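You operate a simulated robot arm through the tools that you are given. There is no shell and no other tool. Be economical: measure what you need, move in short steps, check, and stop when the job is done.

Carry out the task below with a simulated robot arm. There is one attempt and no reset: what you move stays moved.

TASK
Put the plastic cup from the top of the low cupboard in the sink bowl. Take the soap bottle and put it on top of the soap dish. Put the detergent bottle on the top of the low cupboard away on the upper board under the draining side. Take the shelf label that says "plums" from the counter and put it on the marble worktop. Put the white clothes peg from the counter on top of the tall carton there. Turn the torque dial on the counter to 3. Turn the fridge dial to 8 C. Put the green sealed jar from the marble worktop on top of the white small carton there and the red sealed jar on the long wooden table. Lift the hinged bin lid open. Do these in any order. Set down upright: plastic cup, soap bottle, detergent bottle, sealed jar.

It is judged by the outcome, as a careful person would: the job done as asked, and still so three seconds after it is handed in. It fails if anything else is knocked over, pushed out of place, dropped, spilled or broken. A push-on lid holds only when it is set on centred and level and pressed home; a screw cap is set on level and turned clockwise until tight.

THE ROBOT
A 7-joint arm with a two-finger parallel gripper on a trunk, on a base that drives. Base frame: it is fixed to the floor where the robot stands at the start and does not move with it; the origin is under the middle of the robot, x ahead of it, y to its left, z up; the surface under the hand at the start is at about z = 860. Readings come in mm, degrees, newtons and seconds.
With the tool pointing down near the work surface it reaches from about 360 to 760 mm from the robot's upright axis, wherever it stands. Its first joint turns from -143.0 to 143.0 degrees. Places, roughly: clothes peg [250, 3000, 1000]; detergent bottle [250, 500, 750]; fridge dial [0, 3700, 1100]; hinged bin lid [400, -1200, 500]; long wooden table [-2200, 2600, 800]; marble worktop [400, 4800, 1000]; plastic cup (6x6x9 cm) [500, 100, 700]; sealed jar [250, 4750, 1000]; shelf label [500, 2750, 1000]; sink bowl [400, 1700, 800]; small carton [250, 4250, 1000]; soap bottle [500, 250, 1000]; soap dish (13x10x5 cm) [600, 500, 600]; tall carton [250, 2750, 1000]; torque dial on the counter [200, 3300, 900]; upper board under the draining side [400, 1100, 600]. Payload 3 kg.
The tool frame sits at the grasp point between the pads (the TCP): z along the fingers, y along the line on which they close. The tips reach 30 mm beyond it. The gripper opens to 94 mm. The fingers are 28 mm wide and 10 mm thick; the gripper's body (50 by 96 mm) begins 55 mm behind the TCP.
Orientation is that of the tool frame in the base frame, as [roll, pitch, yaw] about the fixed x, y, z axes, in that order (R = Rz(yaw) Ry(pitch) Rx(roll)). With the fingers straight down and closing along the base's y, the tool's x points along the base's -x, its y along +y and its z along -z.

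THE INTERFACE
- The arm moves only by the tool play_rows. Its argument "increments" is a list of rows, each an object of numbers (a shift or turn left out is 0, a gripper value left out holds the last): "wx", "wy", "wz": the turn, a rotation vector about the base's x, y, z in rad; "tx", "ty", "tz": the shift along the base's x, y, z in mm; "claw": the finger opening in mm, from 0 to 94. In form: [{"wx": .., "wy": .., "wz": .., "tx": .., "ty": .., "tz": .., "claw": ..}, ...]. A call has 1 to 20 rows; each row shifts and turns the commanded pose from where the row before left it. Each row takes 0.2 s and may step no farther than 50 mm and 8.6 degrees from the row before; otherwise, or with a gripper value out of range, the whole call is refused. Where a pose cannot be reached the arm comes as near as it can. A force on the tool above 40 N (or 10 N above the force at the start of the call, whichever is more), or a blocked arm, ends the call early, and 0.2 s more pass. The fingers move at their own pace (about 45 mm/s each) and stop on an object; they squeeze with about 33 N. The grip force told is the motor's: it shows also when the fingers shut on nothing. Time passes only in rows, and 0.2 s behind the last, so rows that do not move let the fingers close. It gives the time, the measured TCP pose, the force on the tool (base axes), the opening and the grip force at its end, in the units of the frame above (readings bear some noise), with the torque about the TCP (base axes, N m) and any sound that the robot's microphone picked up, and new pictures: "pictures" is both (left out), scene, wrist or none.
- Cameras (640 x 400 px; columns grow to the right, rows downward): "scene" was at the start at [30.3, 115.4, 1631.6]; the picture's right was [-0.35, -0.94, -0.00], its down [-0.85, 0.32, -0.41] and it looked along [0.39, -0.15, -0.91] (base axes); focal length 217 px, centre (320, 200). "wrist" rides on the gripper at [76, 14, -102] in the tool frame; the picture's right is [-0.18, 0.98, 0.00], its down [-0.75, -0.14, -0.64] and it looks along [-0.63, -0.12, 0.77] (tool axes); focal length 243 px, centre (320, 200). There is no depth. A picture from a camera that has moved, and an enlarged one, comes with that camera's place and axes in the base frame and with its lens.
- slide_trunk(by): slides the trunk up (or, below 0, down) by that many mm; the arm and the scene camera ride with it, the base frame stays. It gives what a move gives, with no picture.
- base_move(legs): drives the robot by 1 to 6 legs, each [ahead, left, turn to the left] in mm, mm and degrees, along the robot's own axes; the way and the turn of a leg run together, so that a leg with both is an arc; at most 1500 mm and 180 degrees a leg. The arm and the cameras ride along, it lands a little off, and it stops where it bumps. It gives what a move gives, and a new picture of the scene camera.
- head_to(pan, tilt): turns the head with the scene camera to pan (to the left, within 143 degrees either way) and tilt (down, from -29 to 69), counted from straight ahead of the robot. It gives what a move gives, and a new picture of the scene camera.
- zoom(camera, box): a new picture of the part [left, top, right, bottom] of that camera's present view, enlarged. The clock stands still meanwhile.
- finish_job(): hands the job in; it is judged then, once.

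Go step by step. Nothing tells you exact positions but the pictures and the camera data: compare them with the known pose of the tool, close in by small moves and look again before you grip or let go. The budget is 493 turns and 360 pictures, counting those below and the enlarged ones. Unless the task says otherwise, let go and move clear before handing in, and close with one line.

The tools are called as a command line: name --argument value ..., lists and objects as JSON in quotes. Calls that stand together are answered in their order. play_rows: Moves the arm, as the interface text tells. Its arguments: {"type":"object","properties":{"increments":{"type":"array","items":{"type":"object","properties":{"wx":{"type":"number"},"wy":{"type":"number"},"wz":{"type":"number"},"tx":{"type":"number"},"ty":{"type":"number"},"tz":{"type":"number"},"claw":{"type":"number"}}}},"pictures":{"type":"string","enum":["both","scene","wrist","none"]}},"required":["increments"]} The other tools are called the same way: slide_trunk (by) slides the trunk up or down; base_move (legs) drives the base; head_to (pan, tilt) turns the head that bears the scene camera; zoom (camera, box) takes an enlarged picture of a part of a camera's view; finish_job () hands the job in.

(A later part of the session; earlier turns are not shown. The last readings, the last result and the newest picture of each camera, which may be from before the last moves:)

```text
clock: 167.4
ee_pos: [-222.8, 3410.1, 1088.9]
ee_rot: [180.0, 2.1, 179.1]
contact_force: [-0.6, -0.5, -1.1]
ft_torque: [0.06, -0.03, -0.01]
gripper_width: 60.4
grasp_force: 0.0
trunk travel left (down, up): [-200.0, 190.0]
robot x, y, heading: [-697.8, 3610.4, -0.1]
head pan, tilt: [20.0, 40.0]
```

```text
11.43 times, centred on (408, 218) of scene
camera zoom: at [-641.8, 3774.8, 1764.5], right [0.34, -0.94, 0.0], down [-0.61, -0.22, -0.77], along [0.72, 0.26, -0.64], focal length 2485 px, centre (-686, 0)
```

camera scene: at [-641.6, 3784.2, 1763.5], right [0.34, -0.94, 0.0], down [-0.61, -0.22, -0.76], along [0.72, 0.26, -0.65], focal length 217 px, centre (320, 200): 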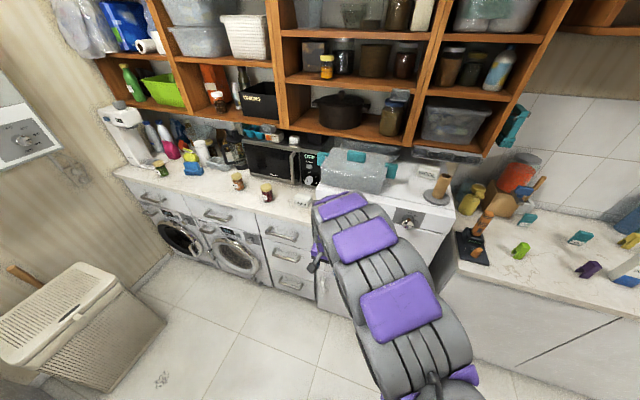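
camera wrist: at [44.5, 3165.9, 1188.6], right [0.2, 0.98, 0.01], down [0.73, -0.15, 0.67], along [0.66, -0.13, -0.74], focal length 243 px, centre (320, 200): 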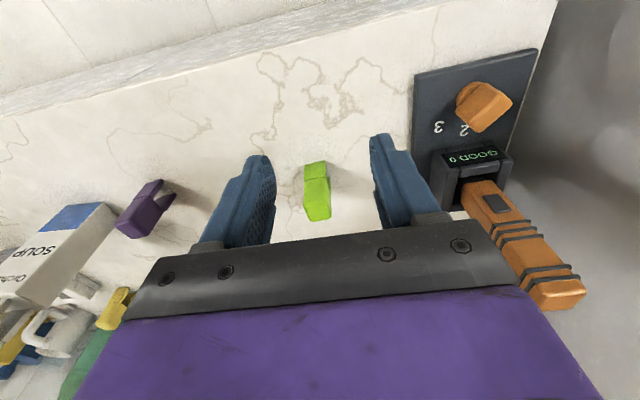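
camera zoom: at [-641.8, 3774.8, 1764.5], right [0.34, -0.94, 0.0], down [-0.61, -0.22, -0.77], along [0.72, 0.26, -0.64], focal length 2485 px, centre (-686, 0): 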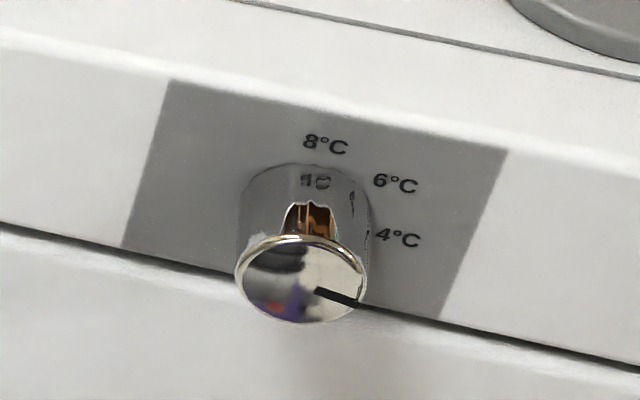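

Dial knob: centre ≈[23,3658,1154], pointer at 4 °C (3 o'clock); 8 °C is at 12 o'clock → turn 90° counter-clockwise. Level the hand in front of it.

play_rows --increments '[{"ty": 45}, {"ty": 45}, {"ty": 45}, {"ty": 45}, {"ty": 45}, {"ty": 22}, {"wy": -0.14, "tx": 15}, {"wy": -0.14, "tx": 15}, {"wy": -0.14, "tx": 15}, {"wy": -0.14, "tx": 10}, {"wy": -0.14, "tx": 10}, {"wy": -0.14, "tx": 10}, {"wy": -0.14, "tx": 10}, {"wy": -0.14, "tx": 10}, {"wy": -0.14, "tx": 10}, {"wy": -0.14, "tx": 10}, {"wy": -0.14, "tx": 10}, {"wy": -0.03}, {"tz": 30}, {"tz": 30}]'

```text
clock: 171.6
ee_pos: [-65.6, 3649.9, 1148.1]
ee_rot: [22.1, 87.5, 22.2]
contact_force: [0.0, 0.3, -0.5]
ft_torque: [0.01, -0.02, 0.02]
gripper_width: 60.2
grasp_force: 0.1
out of reach, approached as far as the arm can: row 12, 13, 14
trunk travel left (down, up): [-200.0, 190.0]
robot x, y, heading: [-697.5, 3611.7, -0.2]
head pan, tilt: [20.0, 40.0]
camera scene: at [-642.3, 3780.9, 1764.0], right [0.34, -0.94, 0.0], down [-0.61, -0.22, -0.76], along [0.72, 0.26, -0.64], focal length 217 px, centre (320, 200)
camera wrist: at [-166.2, 3664.8, 1068.8], right [-0.01, 0.98, 0.2], down [-0.67, -0.15, 0.73], along [0.74, -0.13, 0.66], focal length 243 px, centre (320, 200)
```

scene: 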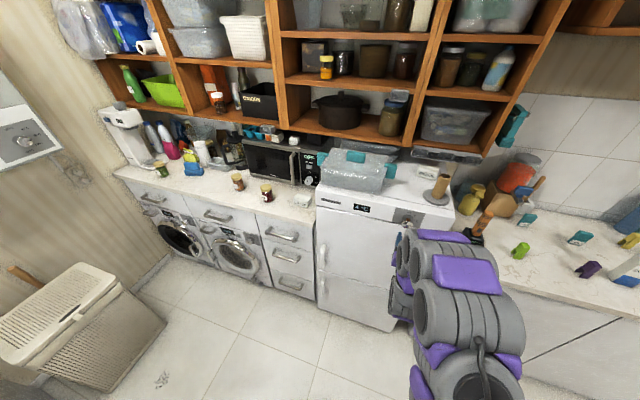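
wrist: 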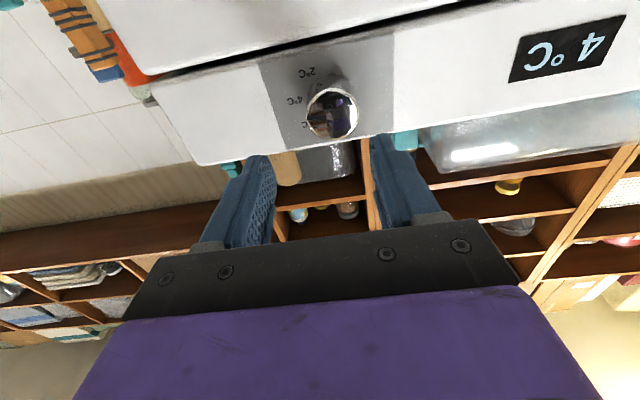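

play_rows --increments '[{"ty": 9, "tx": 25}, {"tx": 25}, {"tx": 0}]' --pictures "wrist"

```text
clock: 172.4
ee_pos: [-15.8, 3657.3, 1147.8]
ee_rot: [21.7, 87.7, 21.4]
contact_force: [0.6, -0.4, -0.3]
ft_torque: [-0.02, 0.0, 0.0]
gripper_width: 59.7
grasp_force: 0.1
trunk travel left (down, up): [-200.0, 190.0]
robot x, y, heading: [-696.3, 3610.3, -0.1]
head pan, tilt: [20.0, 40.0]
camera wrist: at [-114.9, 3672.5, 1068.5], right [-0.01, 0.98, 0.2], down [-0.67, -0.15, 0.73], along [0.74, -0.13, 0.66], focal length 243 px, centre (320, 200)
```

wrist: 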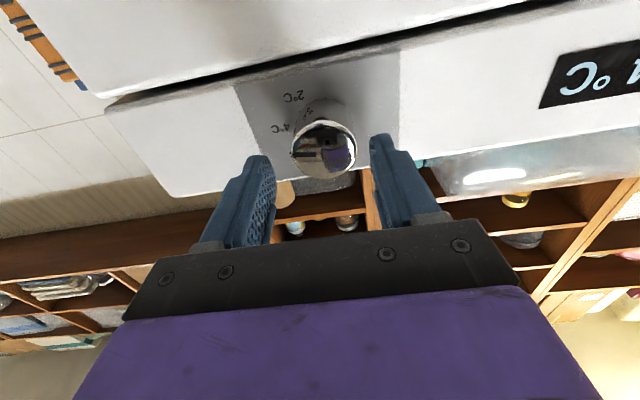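

play_rows --increments '[{"ty": 3, "tx": 10, "tz": -5}, {"tx": 8}, {"tx": 0}]' --pictures "wrist"

```text
clock: 173.2
ee_pos: [3.1, 3661.8, 1144.3]
ee_rot: [21.1, 87.5, 20.9]
contact_force: [-0.3, -0.5, 0.4]
ft_torque: [0.03, 0.04, -0.01]
gripper_width: 59.8
grasp_force: 0.1
trunk travel left (down, up): [-200.0, 190.0]
robot x, y, heading: [-700.6, 3610.7, -0.3]
head pan, tilt: [20.0, 40.0]
camera wrist: at [-96.6, 3676.2, 1064.4], right [-0.01, 0.98, 0.2], down [-0.67, -0.15, 0.73], along [0.74, -0.13, 0.66], focal length 243 px, centre (320, 200)
```

wrist: 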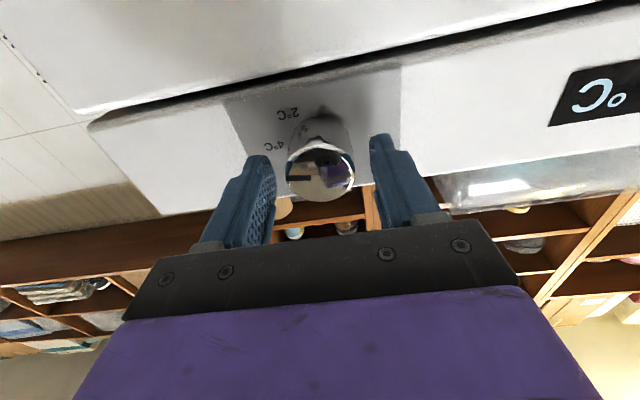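

play_rows --increments '[{"tx": 8}, {"tx": 6}, {"tx": 0}, {"claw": 15}, {"claw": 15}, {"claw": 15}, {"claw": 15}]' --pictures "wrist"

```text
clock: 174.8
ee_pos: [16.8, 3661.1, 1142.4]
ee_rot: [23.1, 87.6, 23.0]
contact_force: [0.6, -3.4, -0.2]
ft_torque: [0.0, 0.04, -0.22]
gripper_width: 44.7
grasp_force: 44.8
trunk travel left (down, up): [-200.0, 190.0]
robot x, y, heading: [-695.3, 3606.7, -0.0]
head pan, tilt: [20.0, 40.0]
camera wrist: at [-83.2, 3675.6, 1063.1], right [-0.01, 0.98, 0.2], down [-0.67, -0.15, 0.73], along [0.74, -0.13, 0.66], focal length 243 px, centre (320, 200)
```

wrist: 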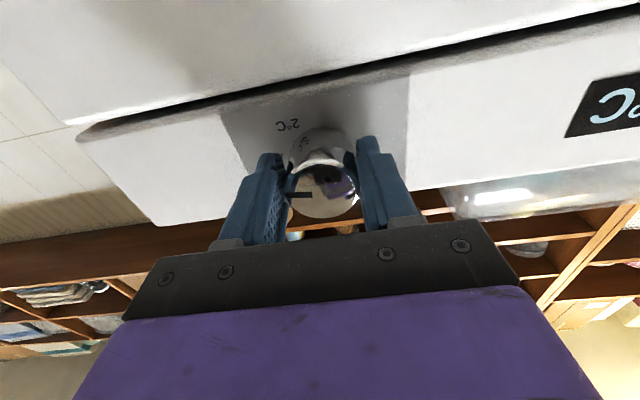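

play_rows --increments '[{"wx": -0.1}, {"wx": -0.1}, {"wx": -0.1}, {"wx": -0.1}, {"tx": 0}]' --pictures "wrist"

```text
clock: 176.0
ee_pos: [16.7, 3658.8, 1142.6]
ee_rot: [-84.4, 67.9, -84.0]
contact_force: [2.2, -7.1, 3.7]
ft_torque: [0.02, -0.22, -0.21]
gripper_width: 44.5
grasp_force: 44.8
trunk travel left (down, up): [-200.0, 190.0]
robot x, y, heading: [-692.2, 3610.0, -0.2]
head pan, tilt: [20.0, 40.0]
camera wrist: at [-83.2, 3641.4, 1063.8], right [-0.01, 0.98, -0.2], down [-0.67, 0.14, 0.73], along [0.74, 0.14, 0.66], focal length 243 px, centre (320, 200)
```

wrist: 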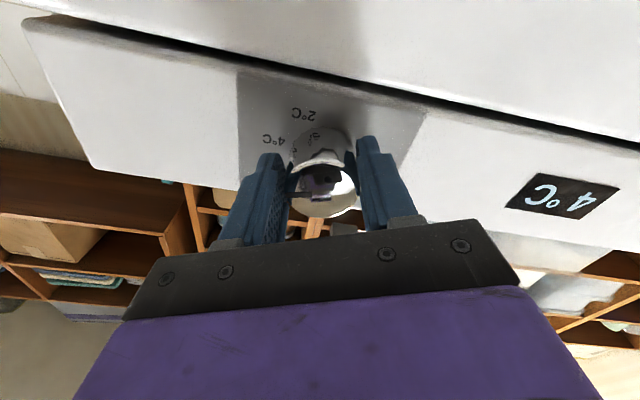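

play_rows --increments '[{"wx": -0.1}, {"wx": -0.1}, {"wx": -0.1}, {"wx": -0.1}, {"wx": -0.1}, {"wx": -0.1}, {"tx": 0}]' --pictures "wrist"

zoom --camera "scene" --box '[330, 180, 440, 250]'

```text
clock: 177.6
ee_pos: [17.3, 3658.4, 1145.2]
ee_rot: [-88.2, 33.7, -87.2]
contact_force: [14.3, -15.1, 29.8]
ft_torque: [0.22, 0.33, -0.12]
gripper_width: 44.0
grasp_force: 45.3
trunk travel left (down, up): [-200.0, 190.0]
robot x, y, heading: [-697.0, 3609.5, 0.1]
head pan, tilt: [20.0, 40.0]
camera wrist: at [-83.2, 3597.5, 1088.9], right [0.0, 0.7, -0.72], down [-0.67, 0.53, 0.52], along [0.74, 0.48, 0.47], focal length 243 px, centre (320, 200)
```

wrist: 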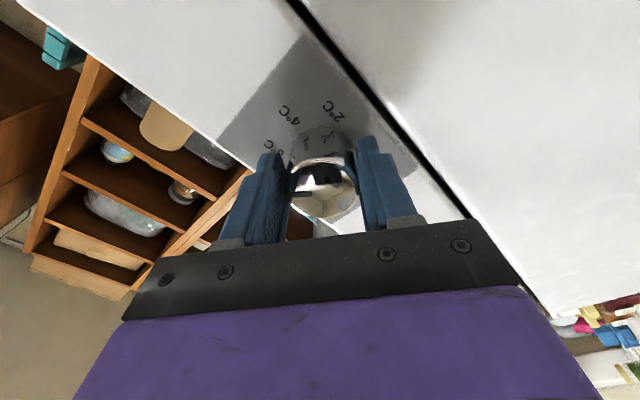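

```text
5.71 times, centred on (385, 215) of scene
camera zoom: at [-643.5, 3772.3, 1765.1], right [0.34, -0.94, 0.0], down [-0.61, -0.22, -0.77], along [0.72, 0.26, -0.64], focal length 1242 px, centre (-51, 114)
```

zoom: 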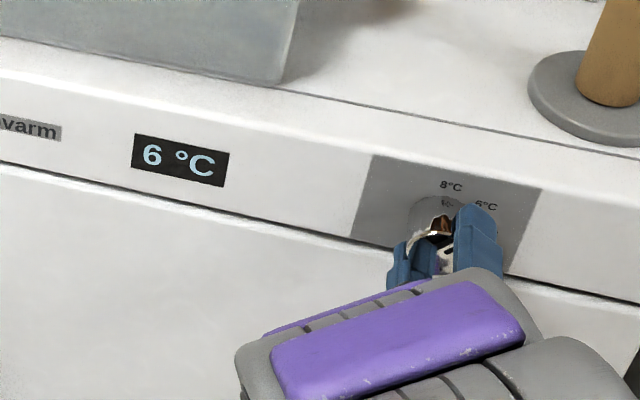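

play_rows --increments '[{"tz": 3, "ty": -1.5, "tx": -1}, {"wx": -0.1}, {"wx": -0.1}, {"wx": -0.1, "tz": 1}, {"tx": 0}]' --pictures "wrist"

zoom --camera "scene" --box '[330, 180, 440, 250]'

```text
clock: 178.8
ee_pos: [16.7, 3657.9, 1146.5]
ee_rot: [-89.3, 16.4, -87.5]
contact_force: [19.5, -6.6, 21.8]
ft_torque: [0.06, 0.46, -0.06]
gripper_width: 43.0
grasp_force: 45.1
trunk travel left (down, up): [-200.0, 190.0]
robot x, y, heading: [-696.8, 3611.9, -0.1]
head pan, tilt: [20.0, 40.0]
camera wrist: at [-83.7, 3584.6, 1111.1], right [-0.01, 0.45, -0.89], down [-0.67, 0.66, 0.34], along [0.74, 0.6, 0.3], focal length 243 px, centre (320, 200)
```

wrist: 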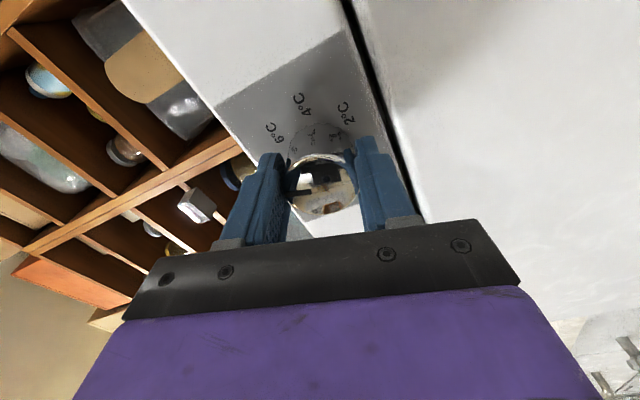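

```text
5.71 times, centred on (385, 215) of scene
camera zoom: at [-640.3, 3777.0, 1764.4], right [0.34, -0.94, 0.0], down [-0.61, -0.22, -0.76], along [0.72, 0.26, -0.64], focal length 1242 px, centre (-51, 114)
```

zoom: 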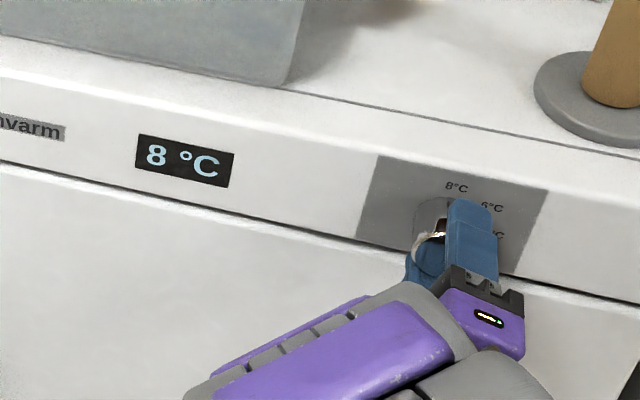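

play_rows --increments '[{"tz": 2, "tx": -2, "wx": -0.09}, {"wx": -0.09}, {"wx": -0.08}, {"tx": 0}]' --pictures "wrist"

```text
clock: 179.8
ee_pos: [15.7, 3659.6, 1147.6]
ee_rot: [-90.0, 1.5, -87.6]
contact_force: [24.2, -2.0, 6.4]
ft_torque: [0.7, -0.76, 0.14]
gripper_width: 41.9
grasp_force: 44.7
trunk travel left (down, up): [-200.0, 190.0]
robot x, y, heading: [-695.5, 3612.2, 0.3]
head pan, tilt: [20.0, 40.0]
camera wrist: at [-84.9, 3579.3, 1132.0], right [-0.01, 0.21, -0.98], down [-0.67, 0.72, 0.16], along [0.74, 0.66, 0.13], focal length 243 px, centre (320, 200)
```

wrist: 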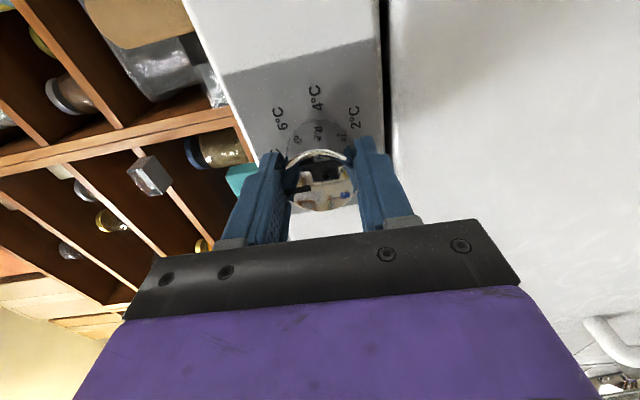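

play_rows --increments '[{"claw": 60}, {"claw": 65}, {"claw": 65}, {"tx": -20}, {"tx": -30}, {"tx": -30}, {"tz": 0}]' --pictures "none"

zoom --camera "scene" --box '[350, 190, 430, 240]'

```text
clock: 181.4
ee_pos: [-67.5, 3660.5, 1148.4]
ee_rot: [-90.0, 1.5, -87.7]
contact_force: [-0.7, -0.7, 0.0]
ft_torque: [-0.04, -0.03, 0.0]
gripper_width: 65.3
grasp_force: 0.0
trunk travel left (down, up): [-200.0, 190.0]
robot x, y, heading: [-694.7, 3609.4, -0.4]
head pan, tilt: [20.0, 40.0]
```

```text
8.00 times, centred on (390, 215) of scene
camera zoom: at [-641.1, 3782.3, 1763.7], right [0.34, -0.94, 0.0], down [-0.61, -0.22, -0.76], along [0.72, 0.26, -0.65], focal length 1740 px, centre (-240, 80)
```

zoom: 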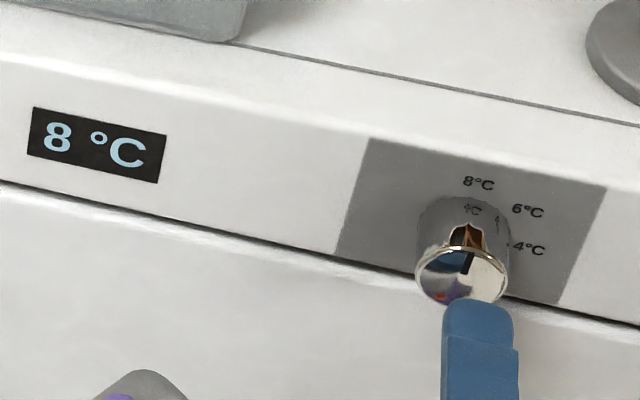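

Fridge reads 8 °C. Now restore the hand and go to the marble worktop.

play_rows --increments '[{"wx": 0.14}, {"wx": 0.14}, {"wx": 0.14}, {"wx": 0.14}, {"wx": 0.14}, {"wx": 0.14}, {"wx": 0.14}, {"wx": 0.14}, {"wx": 0.14}, {"wx": 0.14}, {"wx": 0.14}, {"wy": 0.13}, {"wy": 0.13}, {"wy": 0.13}, {"wy": 0.13}, {"wy": 0.13}, {"wy": 0.13}]' --pictures "none"

base_move --legs '[[0, 1000, 0]]'

head_to --pan 10 --tilt 40

zoom --camera "scene" --box '[200, 100, 440, 250]'

```text
clock: 185.0
ee_pos: [-65.9, 3660.6, 1147.7]
ee_rot: [-179.6, 47.4, -179.5]
contact_force: [0.3, 0.0, -1.0]
ft_torque: [-0.01, 0.0, 0.02]
gripper_width: 65.0
grasp_force: 0.0
trunk travel left (down, up): [-200.0, 190.0]
robot x, y, heading: [-694.5, 3610.8, -0.1]
head pan, tilt: [20.0, 40.0]
```

```text
clock: 190.2
ee_pos: [-58.5, 4651.2, 1147.1]
ee_rot: [179.9, 47.5, 179.4]
contact_force: [-0.5, 0.2, 0.0]
ft_torque: [0.04, -0.03, 0.01]
gripper_width: 64.8
grasp_force: 0.0
trunk travel left (down, up): [-200.0, 190.0]
robot x, y, heading: [-688.9, 4613.5, -1.1]
head pan, tilt: [20.0, 40.0]
camera scene: at [-631.9, 4778.1, 1764.4], right [0.33, -0.94, 0.0], down [-0.61, -0.21, -0.77], along [0.72, 0.25, -0.64], focal length 217 px, centre (320, 200)
```

scene: 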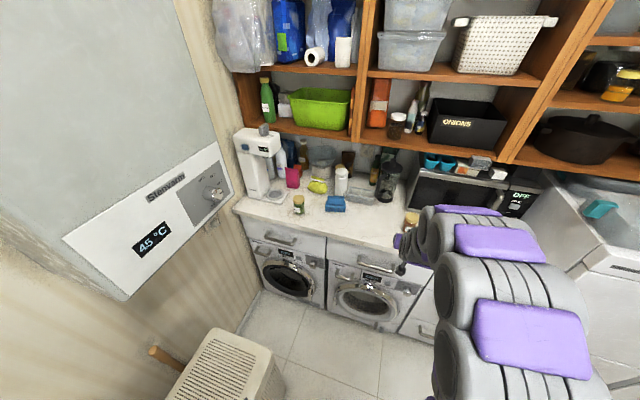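

```text
clock: 190.9
ee_pos: [-59.6, 4651.9, 1148.7]
ee_rot: [-179.8, 47.6, 179.4]
contact_force: [-0.1, 0.8, 0.0]
ft_torque: [-0.01, -0.02, -0.01]
gripper_width: 65.0
grasp_force: 0.0
trunk travel left (down, up): [-200.0, 190.0]
robot x, y, heading: [-691.4, 4609.6, -1.0]
head pan, tilt: [10.0, 40.0]
camera scene: at [-628.2, 4769.4, 1763.8], right [0.16, -0.99, 0.0], down [-0.64, -0.1, -0.76], along [0.75, 0.12, -0.64], focal length 217 px, centre (320, 200)
```

scene: 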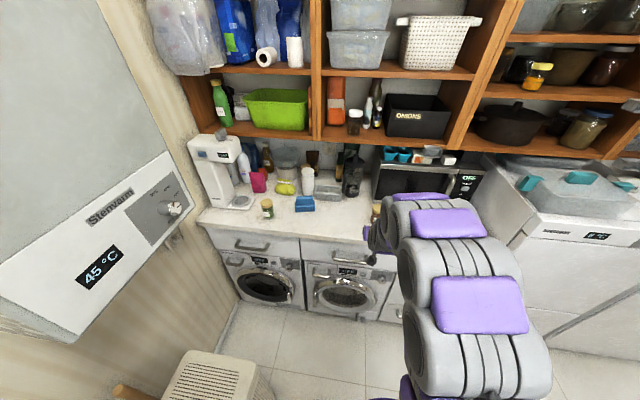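

```text
2.67 times, centred on (320, 175) of scene
camera zoom: at [-628.2, 4769.4, 1763.8], right [0.16, -0.99, 0.0], down [-0.64, -0.1, -0.76], along [0.75, 0.12, -0.64], focal length 580 px, centre (320, 267)
```

zoom: 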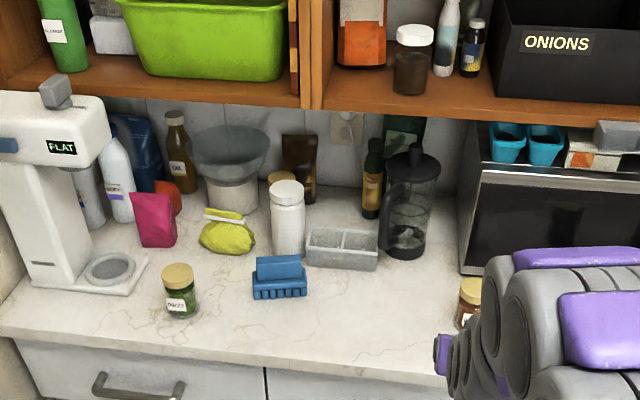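

Green jar ≈[142,5158], red jar ≈[146,4393], LINEN carton ≈[175,4177], worktop z≈957. Move nearer the green jar.

base_move --legs '[[0, 330, 1.0], [80, 0, 0]]'

head_to --pan 15 --tilt 48

zoom --camera "scene" --box '[200, 100, 400, 225]'

```text
clock: 193.1
ee_pos: [-76.2, 4902.9, 1150.1]
ee_rot: [-176.2, 48.2, 178.9]
contact_force: [-1.5, 2.6, 1.5]
ft_torque: [-0.22, 0.02, -0.15]
gripper_width: 65.3
grasp_force: 0.1
trunk travel left (down, up): [-200.0, 190.0]
robot x, y, heading: [-704.8, 4852.9, -4.7]
head pan, tilt: [10.0, 40.0]
stopped in leg 1: the robot was blocked; the commanded pose is now the measured one
camera scene: at [-640.5, 4990.8, 1765.4], right [0.09, -1.0, -0.01], down [-0.64, -0.05, -0.77], along [0.76, 0.08, -0.64], focal length 217 px, centre (320, 200)
```

scene: 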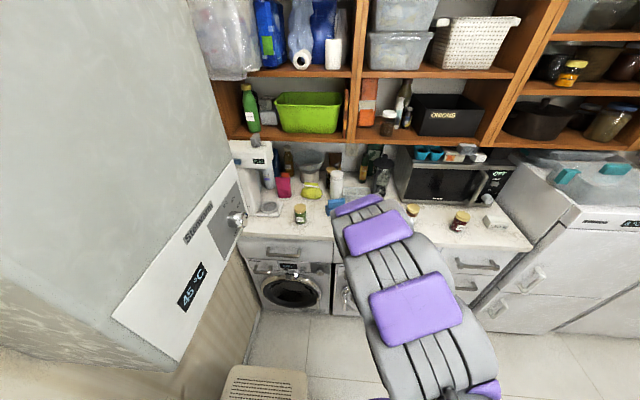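

```text
clock: 193.8
ee_pos: [-73.1, 4888.3, 1145.4]
ee_rot: [-177.3, 47.8, 177.5]
contact_force: [0.1, 0.8, -0.8]
ft_torque: [0.01, -0.03, -0.03]
gripper_width: 65.4
grasp_force: 0.1
trunk travel left (down, up): [-200.0, 190.0]
robot x, y, heading: [-710.3, 4853.4, -5.0]
head pan, tilt: [15.0, 48.0]
camera scene: at [-646.2, 4987.5, 1754.6], right [0.18, -0.98, -0.01], down [-0.73, -0.12, -0.67], along [0.66, 0.13, -0.74], focal length 217 px, centre (320, 200)
```

scene: 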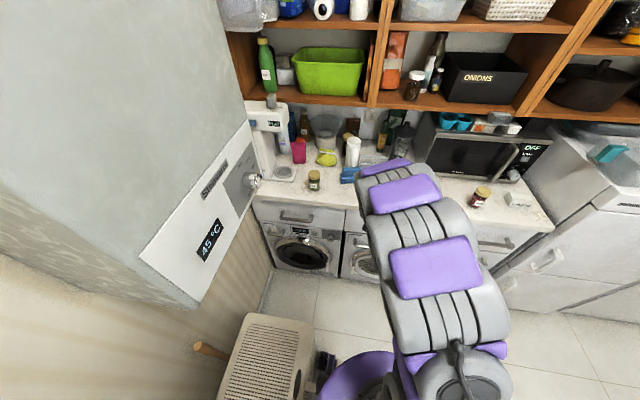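

```text
3.20 times, centred on (300, 162) of scene
camera zoom: at [-646.2, 4987.5, 1754.6], right [0.18, -0.98, -0.01], down [-0.73, -0.12, -0.67], along [0.66, 0.13, -0.74], focal length 696 px, centre (384, 320)
```

zoom: 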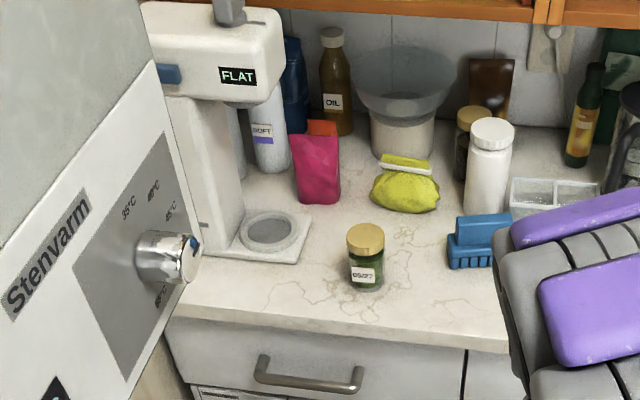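

The base brushed the hamper; ease right, then go ahead instead.

base_move --legs '[[0, -60, 0], [0, 0, 5], [230, 0, 0]]'

zoom --camera "scene" --box '[200, 100, 440, 250]'

```text
clock: 196.6
ee_pos: [151.2, 4933.9, 1142.2]
ee_rot: [-174.3, 47.7, -174.9]
contact_force: [-0.4, 2.4, -0.7]
ft_torque: [-0.14, -0.04, -0.12]
gripper_width: 65.2
grasp_force: 0.0
trunk travel left (down, up): [-200.0, 190.0]
robot x, y, heading: [-479.3, 4803.8, 0.3]
head pan, tilt: [15.0, 48.0]
camera scene: at [-427.5, 5020.9, 1746.6], right [0.27, -0.96, 0.03], down [-0.72, -0.22, -0.66], along [0.64, 0.16, -0.75], focal length 217 px, centre (320, 200)
```

scene: 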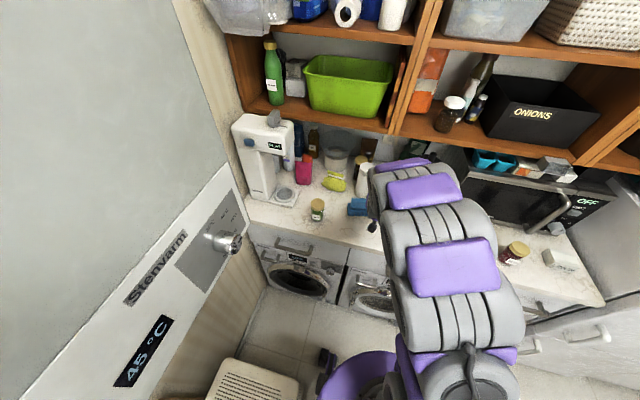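

```text
2.67 times, centred on (320, 175) of scene
camera zoom: at [-427.5, 5020.9, 1746.6], right [0.27, -0.96, 0.03], down [-0.72, -0.22, -0.66], along [0.64, 0.16, -0.75], focal length 580 px, centre (320, 267)
```

zoom: 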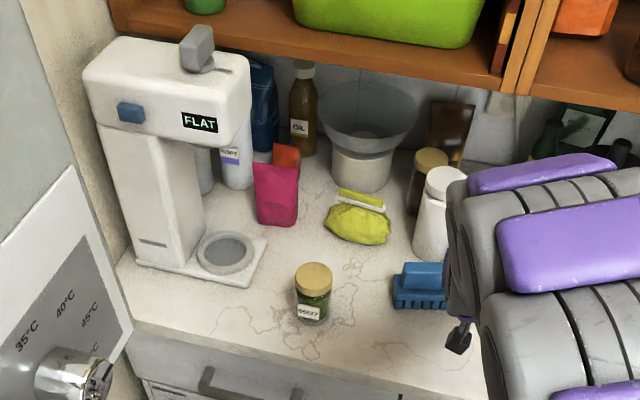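

play_rows --increments '[{"tx": -20, "ty": 40}, {"tx": -20, "ty": 40}, {"tx": -20, "ty": 40}, {"tx": -20, "ty": 40}, {"ty": 40, "tz": -20}, {"ty": 15, "tz": -20}, {"tz": 0}]'

```text
clock: 198.2
ee_pos: [67.4, 5138.9, 1101.5]
ee_rot: [-175.7, 47.8, -175.8]
contact_force: [1.4, -0.1, 0.4]
ft_torque: [0.04, 0.07, 0.02]
gripper_width: 65.0
grasp_force: 0.0
trunk travel left (down, up): [-200.0, 190.0]
robot x, y, heading: [-479.0, 4811.7, 0.5]
head pan, tilt: [15.0, 48.0]
camera scene: at [-430.3, 5005.1, 1749.2], right [0.27, -0.96, 0.02], down [-0.72, -0.21, -0.66], along [0.64, 0.16, -0.75], focal length 217 px, centre (320, 200)
camera wrist: at [-60.2, 5150.2, 1113.1], right [0.11, 0.99, 0.09], down [0.03, -0.09, 1.0], along [0.99, -0.1, -0.04], focal length 243 px, centre (320, 200)
```

scene: 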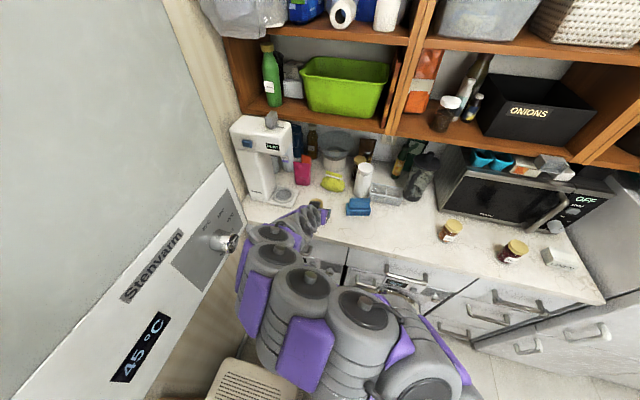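
wrist: 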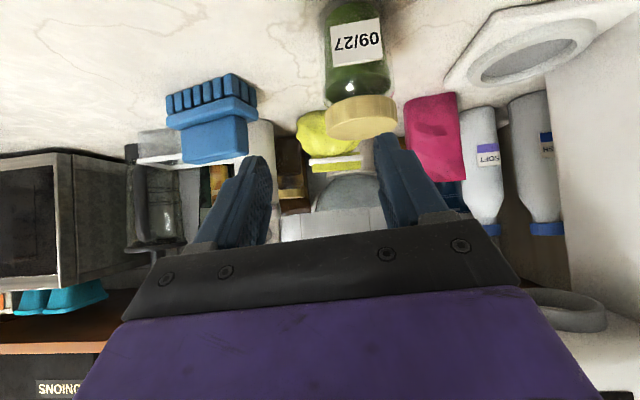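

play_rows --increments '[{"ty": 30, "claw": 85}, {"tx": 15, "tz": -15}, {"tx": 15, "tz": -15}, {"tz": 0}]' --pictures "wrist"

```text
clock: 199.2
ee_pos: [98.1, 5144.5, 1076.8]
ee_rot: [-176.9, 47.9, -176.7]
contact_force: [-0.5, 0.2, 0.4]
ft_torque: [-0.01, -0.02, 0.0]
gripper_width: 85.1
grasp_force: 0.0
trunk travel left (down, up): [-200.0, 190.0]
robot x, y, heading: [-476.4, 4807.8, 0.2]
head pan, tilt: [15.0, 48.0]
camera wrist: at [-30.4, 5157.0, 1089.0], right [0.1, 0.99, 0.1], down [0.03, -0.11, 0.99], along [0.99, -0.1, -0.04], focal length 243 px, centre (320, 200)
```

wrist: 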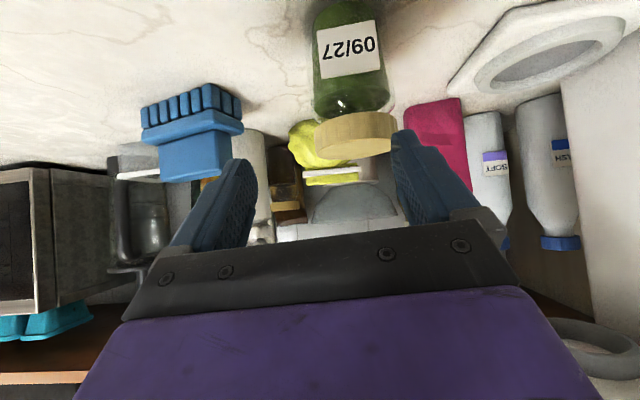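

play_rows --increments '[{"tz": 0}, {"tz": 0}, {"tz": 0}, {"tz": 0}]' --pictures "wrist"

```text
clock: 200.2
ee_pos: [98.0, 5134.5, 1077.9]
ee_rot: [-177.4, 47.7, -177.2]
contact_force: [0.6, 0.2, 0.1]
ft_torque: [-0.04, 0.0, 0.0]
gripper_width: 85.0
grasp_force: 0.0
trunk travel left (down, up): [-200.0, 190.0]
robot x, y, heading: [-479.1, 4801.0, 0.6]
head pan, tilt: [15.0, 48.0]
camera wrist: at [-30.1, 5146.6, 1091.7], right [0.11, 0.99, 0.11], down [0.03, -0.11, 0.99], along [0.99, -0.1, -0.04], focal length 243 px, centre (320, 200)
```

wrist: 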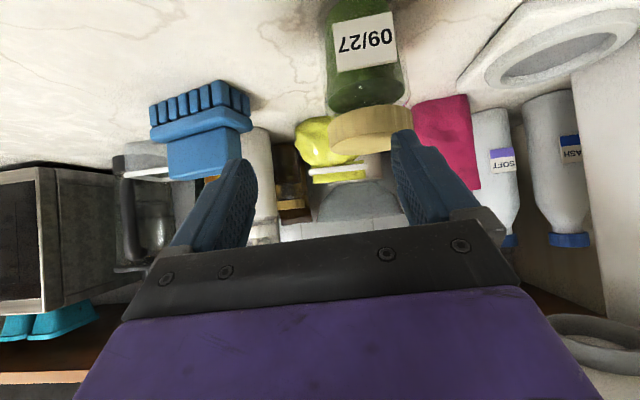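

The pose is still settling; wait until it is still.

play_rows --increments '[{"tz": 0}, {"tz": 0}, {"tz": 0}, {"tz": 0}, {"tz": 0}, {"tz": 0}, {"tz": 0}, {"tz": 0}, {"tz": 0}, {"tz": 0}]' --pictures "none"

play_rows --increments '[{"tz": 0}, {"tz": 0}, {"tz": 0}, {"tz": 0}, {"tz": 0}, {"tz": 0}, {"tz": 0}, {"tz": 0}, {"tz": 0}, {"tz": 0}]' --pictures "wrist"

```text
clock: 202.4
ee_pos: [97.9, 5146.1, 1075.8]
ee_rot: [-176.9, 47.8, -176.7]
contact_force: [-0.9, -0.1, -0.1]
ft_torque: [0.01, -0.05, 0.01]
gripper_width: 84.9
grasp_force: 0.0
trunk travel left (down, up): [-200.0, 190.0]
robot x, y, heading: [-475.6, 4806.1, 0.3]
head pan, tilt: [15.0, 48.0]
```

```text
clock: 204.6
ee_pos: [98.0, 5145.4, 1076.7]
ee_rot: [-177.0, 47.7, -176.8]
contact_force: [0.0, -0.3, -0.5]
ft_torque: [-0.03, -0.02, -0.02]
gripper_width: 85.0
grasp_force: 0.1
trunk travel left (down, up): [-200.0, 190.0]
robot x, y, heading: [-476.8, 4808.1, 0.7]
head pan, tilt: [15.0, 48.0]
camera wrist: at [-29.8, 5156.5, 1089.6], right [0.11, 0.99, 0.1], down [0.03, -0.11, 0.99], along [0.99, -0.1, -0.04], focal length 243 px, centre (320, 200)
```

wrist: 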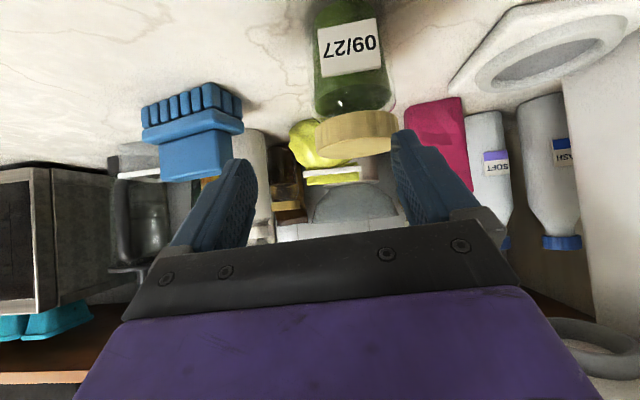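

head_to --pan 50 --tilt 66

```text
clock: 205.6
ee_pos: [97.8, 5144.6, 1077.1]
ee_rot: [-177.0, 47.8, -176.8]
contact_force: [-0.4, 0.6, 0.5]
ft_torque: [0.02, 0.01, 0.01]
gripper_width: 85.0
grasp_force: 0.1
trunk travel left (down, up): [-200.0, 190.0]
robot x, y, heading: [-478.6, 4808.3, 0.3]
head pan, tilt: [50.0, 66.0]
camera scene: at [-467.7, 4997.0, 1730.3], right [0.77, -0.64, 0.0], down [-0.58, -0.7, -0.4], along [0.26, 0.31, -0.91], focal length 217 px, centre (320, 200)
```

scene: 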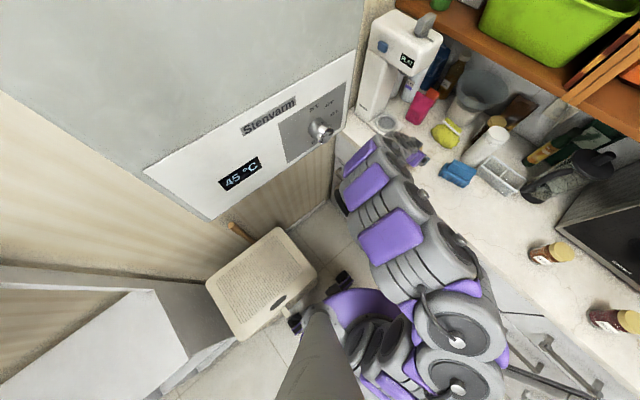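

play_rows --increments '[{"tz": 40, "tx": -20}, {"tz": 40, "tx": -20}]' --pictures "none"

base_move --legs '[[0, -110, 0], [60, 0, 0]]'

play_rows --increments '[{"ty": 40}, {"ty": 40}, {"ty": 35}, {"tx": -20}, {"tz": 0}, {"tz": 0}, {"tz": 0}]' --pictures "wrist"

```text
clock: 206.2
ee_pos: [59.4, 5145.5, 1158.8]
ee_rot: [-177.1, 47.9, -176.8]
contact_force: [0.3, 0.8, -1.1]
ft_torque: [0.03, -0.04, -0.02]
gripper_width: 85.1
grasp_force: 0.1
trunk travel left (down, up): [-200.0, 190.0]
robot x, y, heading: [-482.4, 4807.1, 0.5]
head pan, tilt: [50.0, 66.0]
```

```text
clock: 208.0
ee_pos: [123.6, 5025.8, 1157.8]
ee_rot: [-177.3, 47.6, -177.1]
contact_force: [1.0, -0.3, -1.1]
ft_torque: [-0.01, -0.04, 0.0]
gripper_width: 85.2
grasp_force: 0.0
trunk travel left (down, up): [-200.0, 190.0]
robot x, y, heading: [-415.2, 4697.0, 0.5]
head pan, tilt: [50.0, 66.0]
camera scene: at [-402.6, 4850.1, 1733.5], right [0.77, -0.64, -0.01], down [-0.58, -0.7, -0.42], along [0.26, 0.33, -0.91], focal length 217 px, centre (320, 200)
```

scene: 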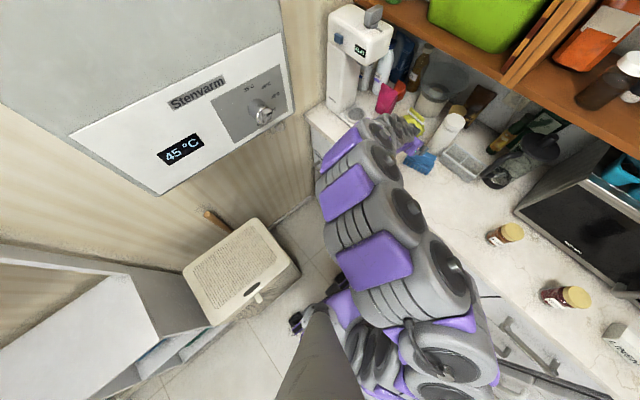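

```text
clock: 209.6
ee_pos: [103.3, 5146.0, 1158.1]
ee_rot: [-176.5, 47.8, -176.7]
contact_force: [-0.5, -0.4, 1.1]
ft_torque: [-0.03, 0.02, -0.02]
gripper_width: 84.9
grasp_force: 0.0
trunk travel left (down, up): [-200.0, 190.0]
robot x, y, heading: [-416.3, 4690.4, 0.5]
head pan, tilt: [50.0, 66.0]
camera wrist: at [-24.8, 5158.8, 1170.5], right [0.11, 0.99, 0.1], down [0.03, -0.1, 0.99], along [0.99, -0.11, -0.04], focal length 243 px, centre (320, 200)
```

wrist: 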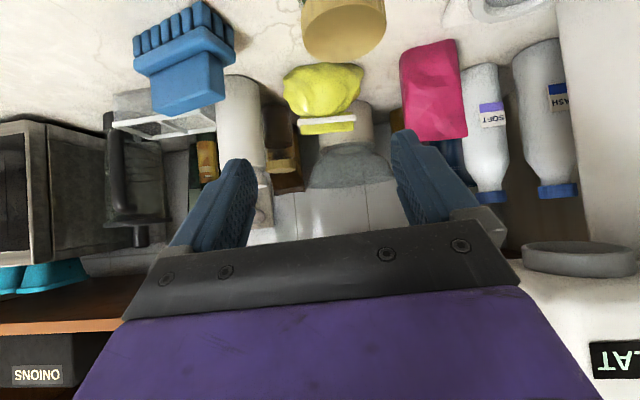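

play_rows --increments '[{"wx": 0.04, "ty": 23}, {"tx": -10, "tz": -40}, {"tx": -5, "tz": -40}, {"tz": 0}, {"tz": 0}]' --pictures "wrist"

```text
clock: 210.8
ee_pos: [85.0, 5197.2, 1066.8]
ee_rot: [-178.5, 47.7, -178.1]
contact_force: [-0.1, -0.4, -0.1]
ft_torque: [0.02, 0.02, 0.0]
gripper_width: 85.2
grasp_force: 0.1
trunk travel left (down, up): [-200.0, 190.0]
robot x, y, heading: [-418.2, 4693.0, 0.5]
head pan, tilt: [50.0, 66.0]
camera wrist: at [-42.6, 5209.8, 1079.5], right [0.11, 0.99, 0.12], down [0.03, -0.12, 0.99], along [0.99, -0.1, -0.05], focal length 243 px, centre (320, 200)
```

wrist: 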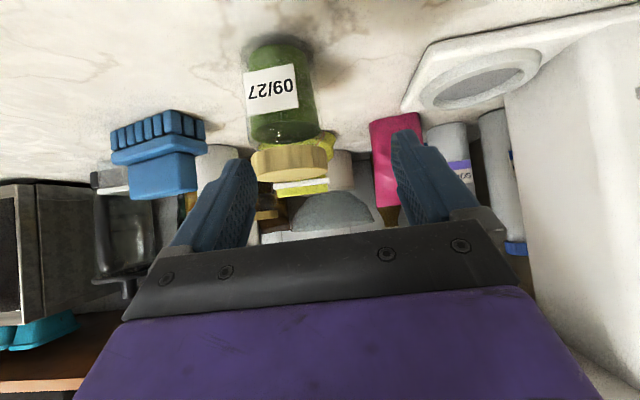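

play_rows --increments '[{"tz": 0}, {"tz": 0}, {"tz": 0}, {"tz": 0}, {"tz": 0}, {"tz": 0}, {"tz": 0}, {"tz": 0}, {"tz": 0}, {"tz": 0}]' --pictures "wrist"

```text
clock: 213.0
ee_pos: [85.4, 5185.2, 1070.9]
ee_rot: [-179.2, 47.7, -178.5]
contact_force: [0.5, 0.8, 0.9]
ft_torque: [0.0, -0.02, 0.01]
gripper_width: 85.1
grasp_force: 0.0
trunk travel left (down, up): [-200.0, 190.0]
robot x, y, heading: [-417.6, 4694.7, 0.5]
head pan, tilt: [50.0, 66.0]
camera wrist: at [-42.8, 5196.4, 1084.0], right [0.11, 0.99, 0.13], down [0.03, -0.13, 0.99], along [0.99, -0.1, -0.05], focal length 243 px, centre (320, 200)
```

wrist: 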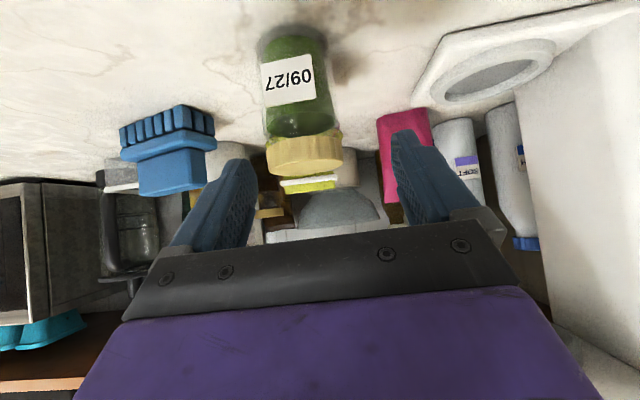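

play_rows --increments '[{"ty": -6}, {"ty": -6}, {"tx": 8, "tz": -8}, {"tx": 8, "tz": -8}, {"tz": 0}, {"tz": 0}, {"tz": 0}, {"tz": 0}, {"tz": 0}, {"tz": 0}]' --pictures "wrist"

```text
clock: 215.2
ee_pos: [100.5, 5173.0, 1056.4]
ee_rot: [-179.2, 47.7, -178.4]
contact_force: [0.3, 0.5, 0.0]
ft_torque: [0.0, 0.03, 0.0]
gripper_width: 85.1
grasp_force: 0.1
trunk travel left (down, up): [-200.0, 190.0]
robot x, y, heading: [-416.0, 4693.9, 0.3]
head pan, tilt: [50.0, 66.0]
camera wrist: at [-26.7, 5185.0, 1069.5], right [0.11, 0.99, 0.13], down [0.03, -0.13, 0.99], along [0.99, -0.1, -0.05], focal length 243 px, centre (320, 200)
```

wrist: 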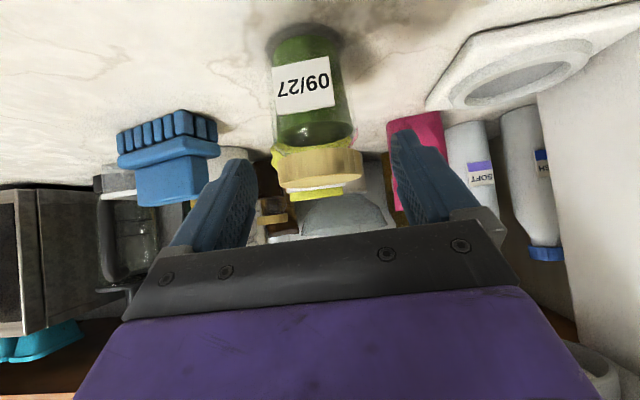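

play_rows --increments '[{"tx": 9, "tz": -10}, {"tx": 9, "tz": -10}, {"tx": 8, "tz": -9}, {"tx": 6, "tz": -7}, {"tz": 0}, {"tz": 0}, {"tz": 0}]' --pictures "wrist"

```text
clock: 216.8
ee_pos: [133.5, 5172.9, 1020.9]
ee_rot: [-179.2, 47.9, -178.5]
contact_force: [-1.1, 0.6, -0.5]
ft_torque: [0.0, -0.01, -0.02]
gripper_width: 85.1
grasp_force: 0.1
trunk travel left (down, up): [-200.0, 190.0]
robot x, y, heading: [-419.5, 4693.9, 0.6]
head pan, tilt: [50.0, 66.0]
camera wrist: at [5.6, 5184.2, 1033.8], right [0.11, 0.99, 0.13], down [0.03, -0.13, 0.99], along [0.99, -0.1, -0.05], focal length 243 px, centre (320, 200)
```

wrist: 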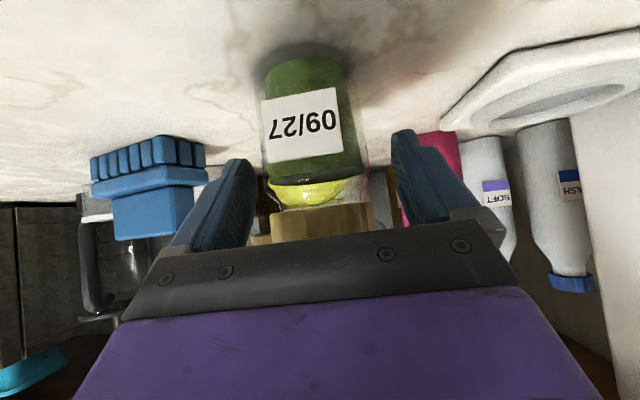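

play_rows --increments '[{"tz": -4}, {"claw": 30}, {"claw": 30}, {"claw": 30}, {"claw": 30}, {"tz": 0}]' --pictures "wrist"

```text
clock: 218.2
ee_pos: [133.4, 5171.6, 1017.2]
ee_rot: [-179.1, 47.7, -178.6]
contact_force: [1.4, 0.6, 4.3]
ft_torque: [0.24, -0.19, -0.04]
gripper_width: 61.0
grasp_force: 33.0
trunk travel left (down, up): [-200.0, 190.0]
robot x, y, heading: [-419.0, 4694.7, 0.3]
head pan, tilt: [50.0, 66.0]
camera wrist: at [6.0, 5184.3, 1029.7], right [0.11, 0.99, 0.13], down [0.03, -0.13, 0.99], along [0.99, -0.1, -0.05], focal length 243 px, centre (320, 200)
```

wrist: 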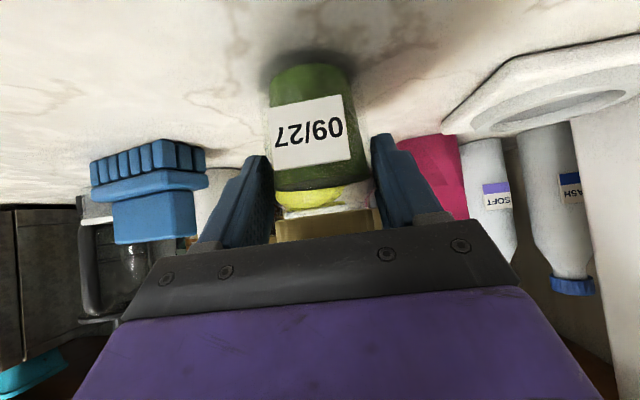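

play_rows --increments '[{"tz": 8}, {"tz": 12}, {"tz": 20}, {"tz": 20, "tx": -10}, {"tz": 20, "tx": -10}, {"tz": 20, "tx": -10}, {"tz": 0}]' --pictures "wrist"

```text
clock: 219.8
ee_pos: [104.9, 5172.0, 1115.5]
ee_rot: [-179.2, 47.9, -178.5]
contact_force: [0.7, 0.0, -4.2]
ft_torque: [0.0, 0.04, -0.03]
gripper_width: 61.1
grasp_force: 33.3
trunk travel left (down, up): [-200.0, 190.0]
robot x, y, heading: [-417.9, 4694.2, -0.0]
head pan, tilt: [50.0, 66.0]
camera wrist: at [-23.0, 5183.6, 1128.4], right [0.11, 0.99, 0.13], down [0.03, -0.13, 0.99], along [0.99, -0.1, -0.05], focal length 243 px, centre (320, 200)
```

wrist: 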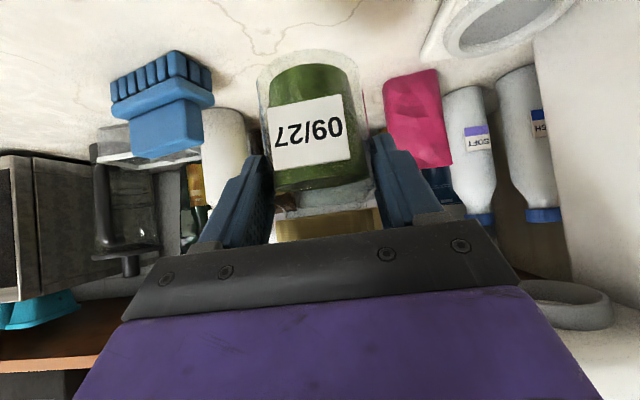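

play_rows --increments '[{"tz": 30, "tx": -20}, {"ty": -40}, {"ty": -40}, {"ty": -40}, {"ty": -40}, {"ty": -40}, {"ty": -40}, {"ty": -40}, {"ty": -40}, {"ty": -40}, {"tz": 0}]' --pictures "none"

base_move --legs '[[-200, 0, 0], [0, -560, 0]]'

head_to --pan 10 --tilt 45

zoom --camera "scene" --box '[160, 100, 400, 250]'

```text
clock: 222.2
ee_pos: [98.1, 4811.4, 1145.1]
ee_rot: [-178.1, 46.6, -178.4]
contact_force: [-0.6, 0.0, -2.7]
ft_torque: [-0.03, 0.08, 0.0]
gripper_width: 60.9
grasp_force: 33.4
out of reach, approached as far as the arm can: row 9, 10
trunk travel left (down, up): [-200.0, 190.0]
robot x, y, heading: [-415.2, 4691.8, 0.4]
head pan, tilt: [50.0, 66.0]
```

```text
clock: 226.6
ee_pos: [-100.0, 4258.8, 1143.7]
ee_rot: [-177.8, 46.6, -178.0]
contact_force: [-0.8, -0.1, -3.7]
ft_torque: [0.01, 0.05, 0.01]
gripper_width: 61.0
grasp_force: 32.9
trunk travel left (down, up): [-200.0, 190.0]
robot x, y, heading: [-614.1, 4133.4, 0.4]
head pan, tilt: [50.0, 66.0]
camera scene: at [-603.0, 4330.3, 1729.7], right [0.77, -0.63, 0.0], down [-0.58, -0.71, -0.4], along [0.26, 0.31, -0.92], focal length 217 px, centre (320, 200)
```

scene: 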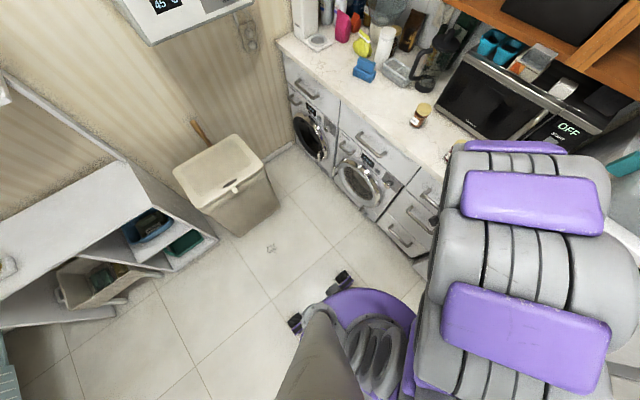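

```text
clock: 227.6
ee_pos: [-99.3, 4249.6, 1145.9]
ee_rot: [-178.4, 46.5, -178.5]
contact_force: [0.1, -0.8, -3.8]
ft_torque: [0.01, 0.03, 0.01]
gripper_width: 61.2
grasp_force: 33.2
trunk travel left (down, up): [-200.0, 190.0]
robot x, y, heading: [-615.0, 4138.2, 0.6]
head pan, tilt: [10.0, 45.0]
camera scene: at [-560.6, 4289.7, 1756.7], right [0.19, -0.98, 0.0], down [-0.7, -0.13, -0.71], along [0.69, 0.13, -0.71], focal length 217 px, centre (320, 200)
```

scene: 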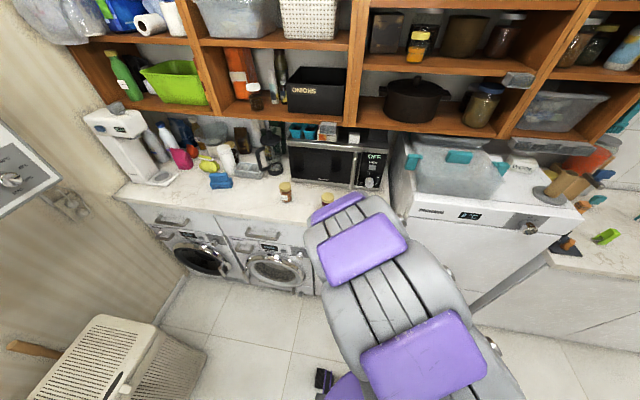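

```text
2.67 times, centred on (280, 175) of scene
camera zoom: at [-560.6, 4289.7, 1756.7], right [0.19, -0.98, 0.0], down [-0.7, -0.13, -0.71], along [0.69, 0.13, -0.71], focal length 580 px, centre (427, 267)
```

zoom: 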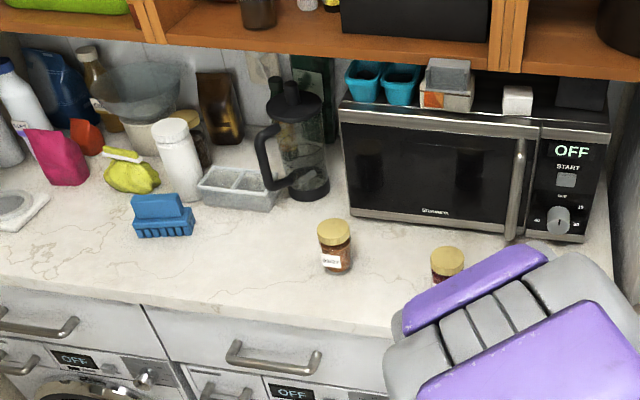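

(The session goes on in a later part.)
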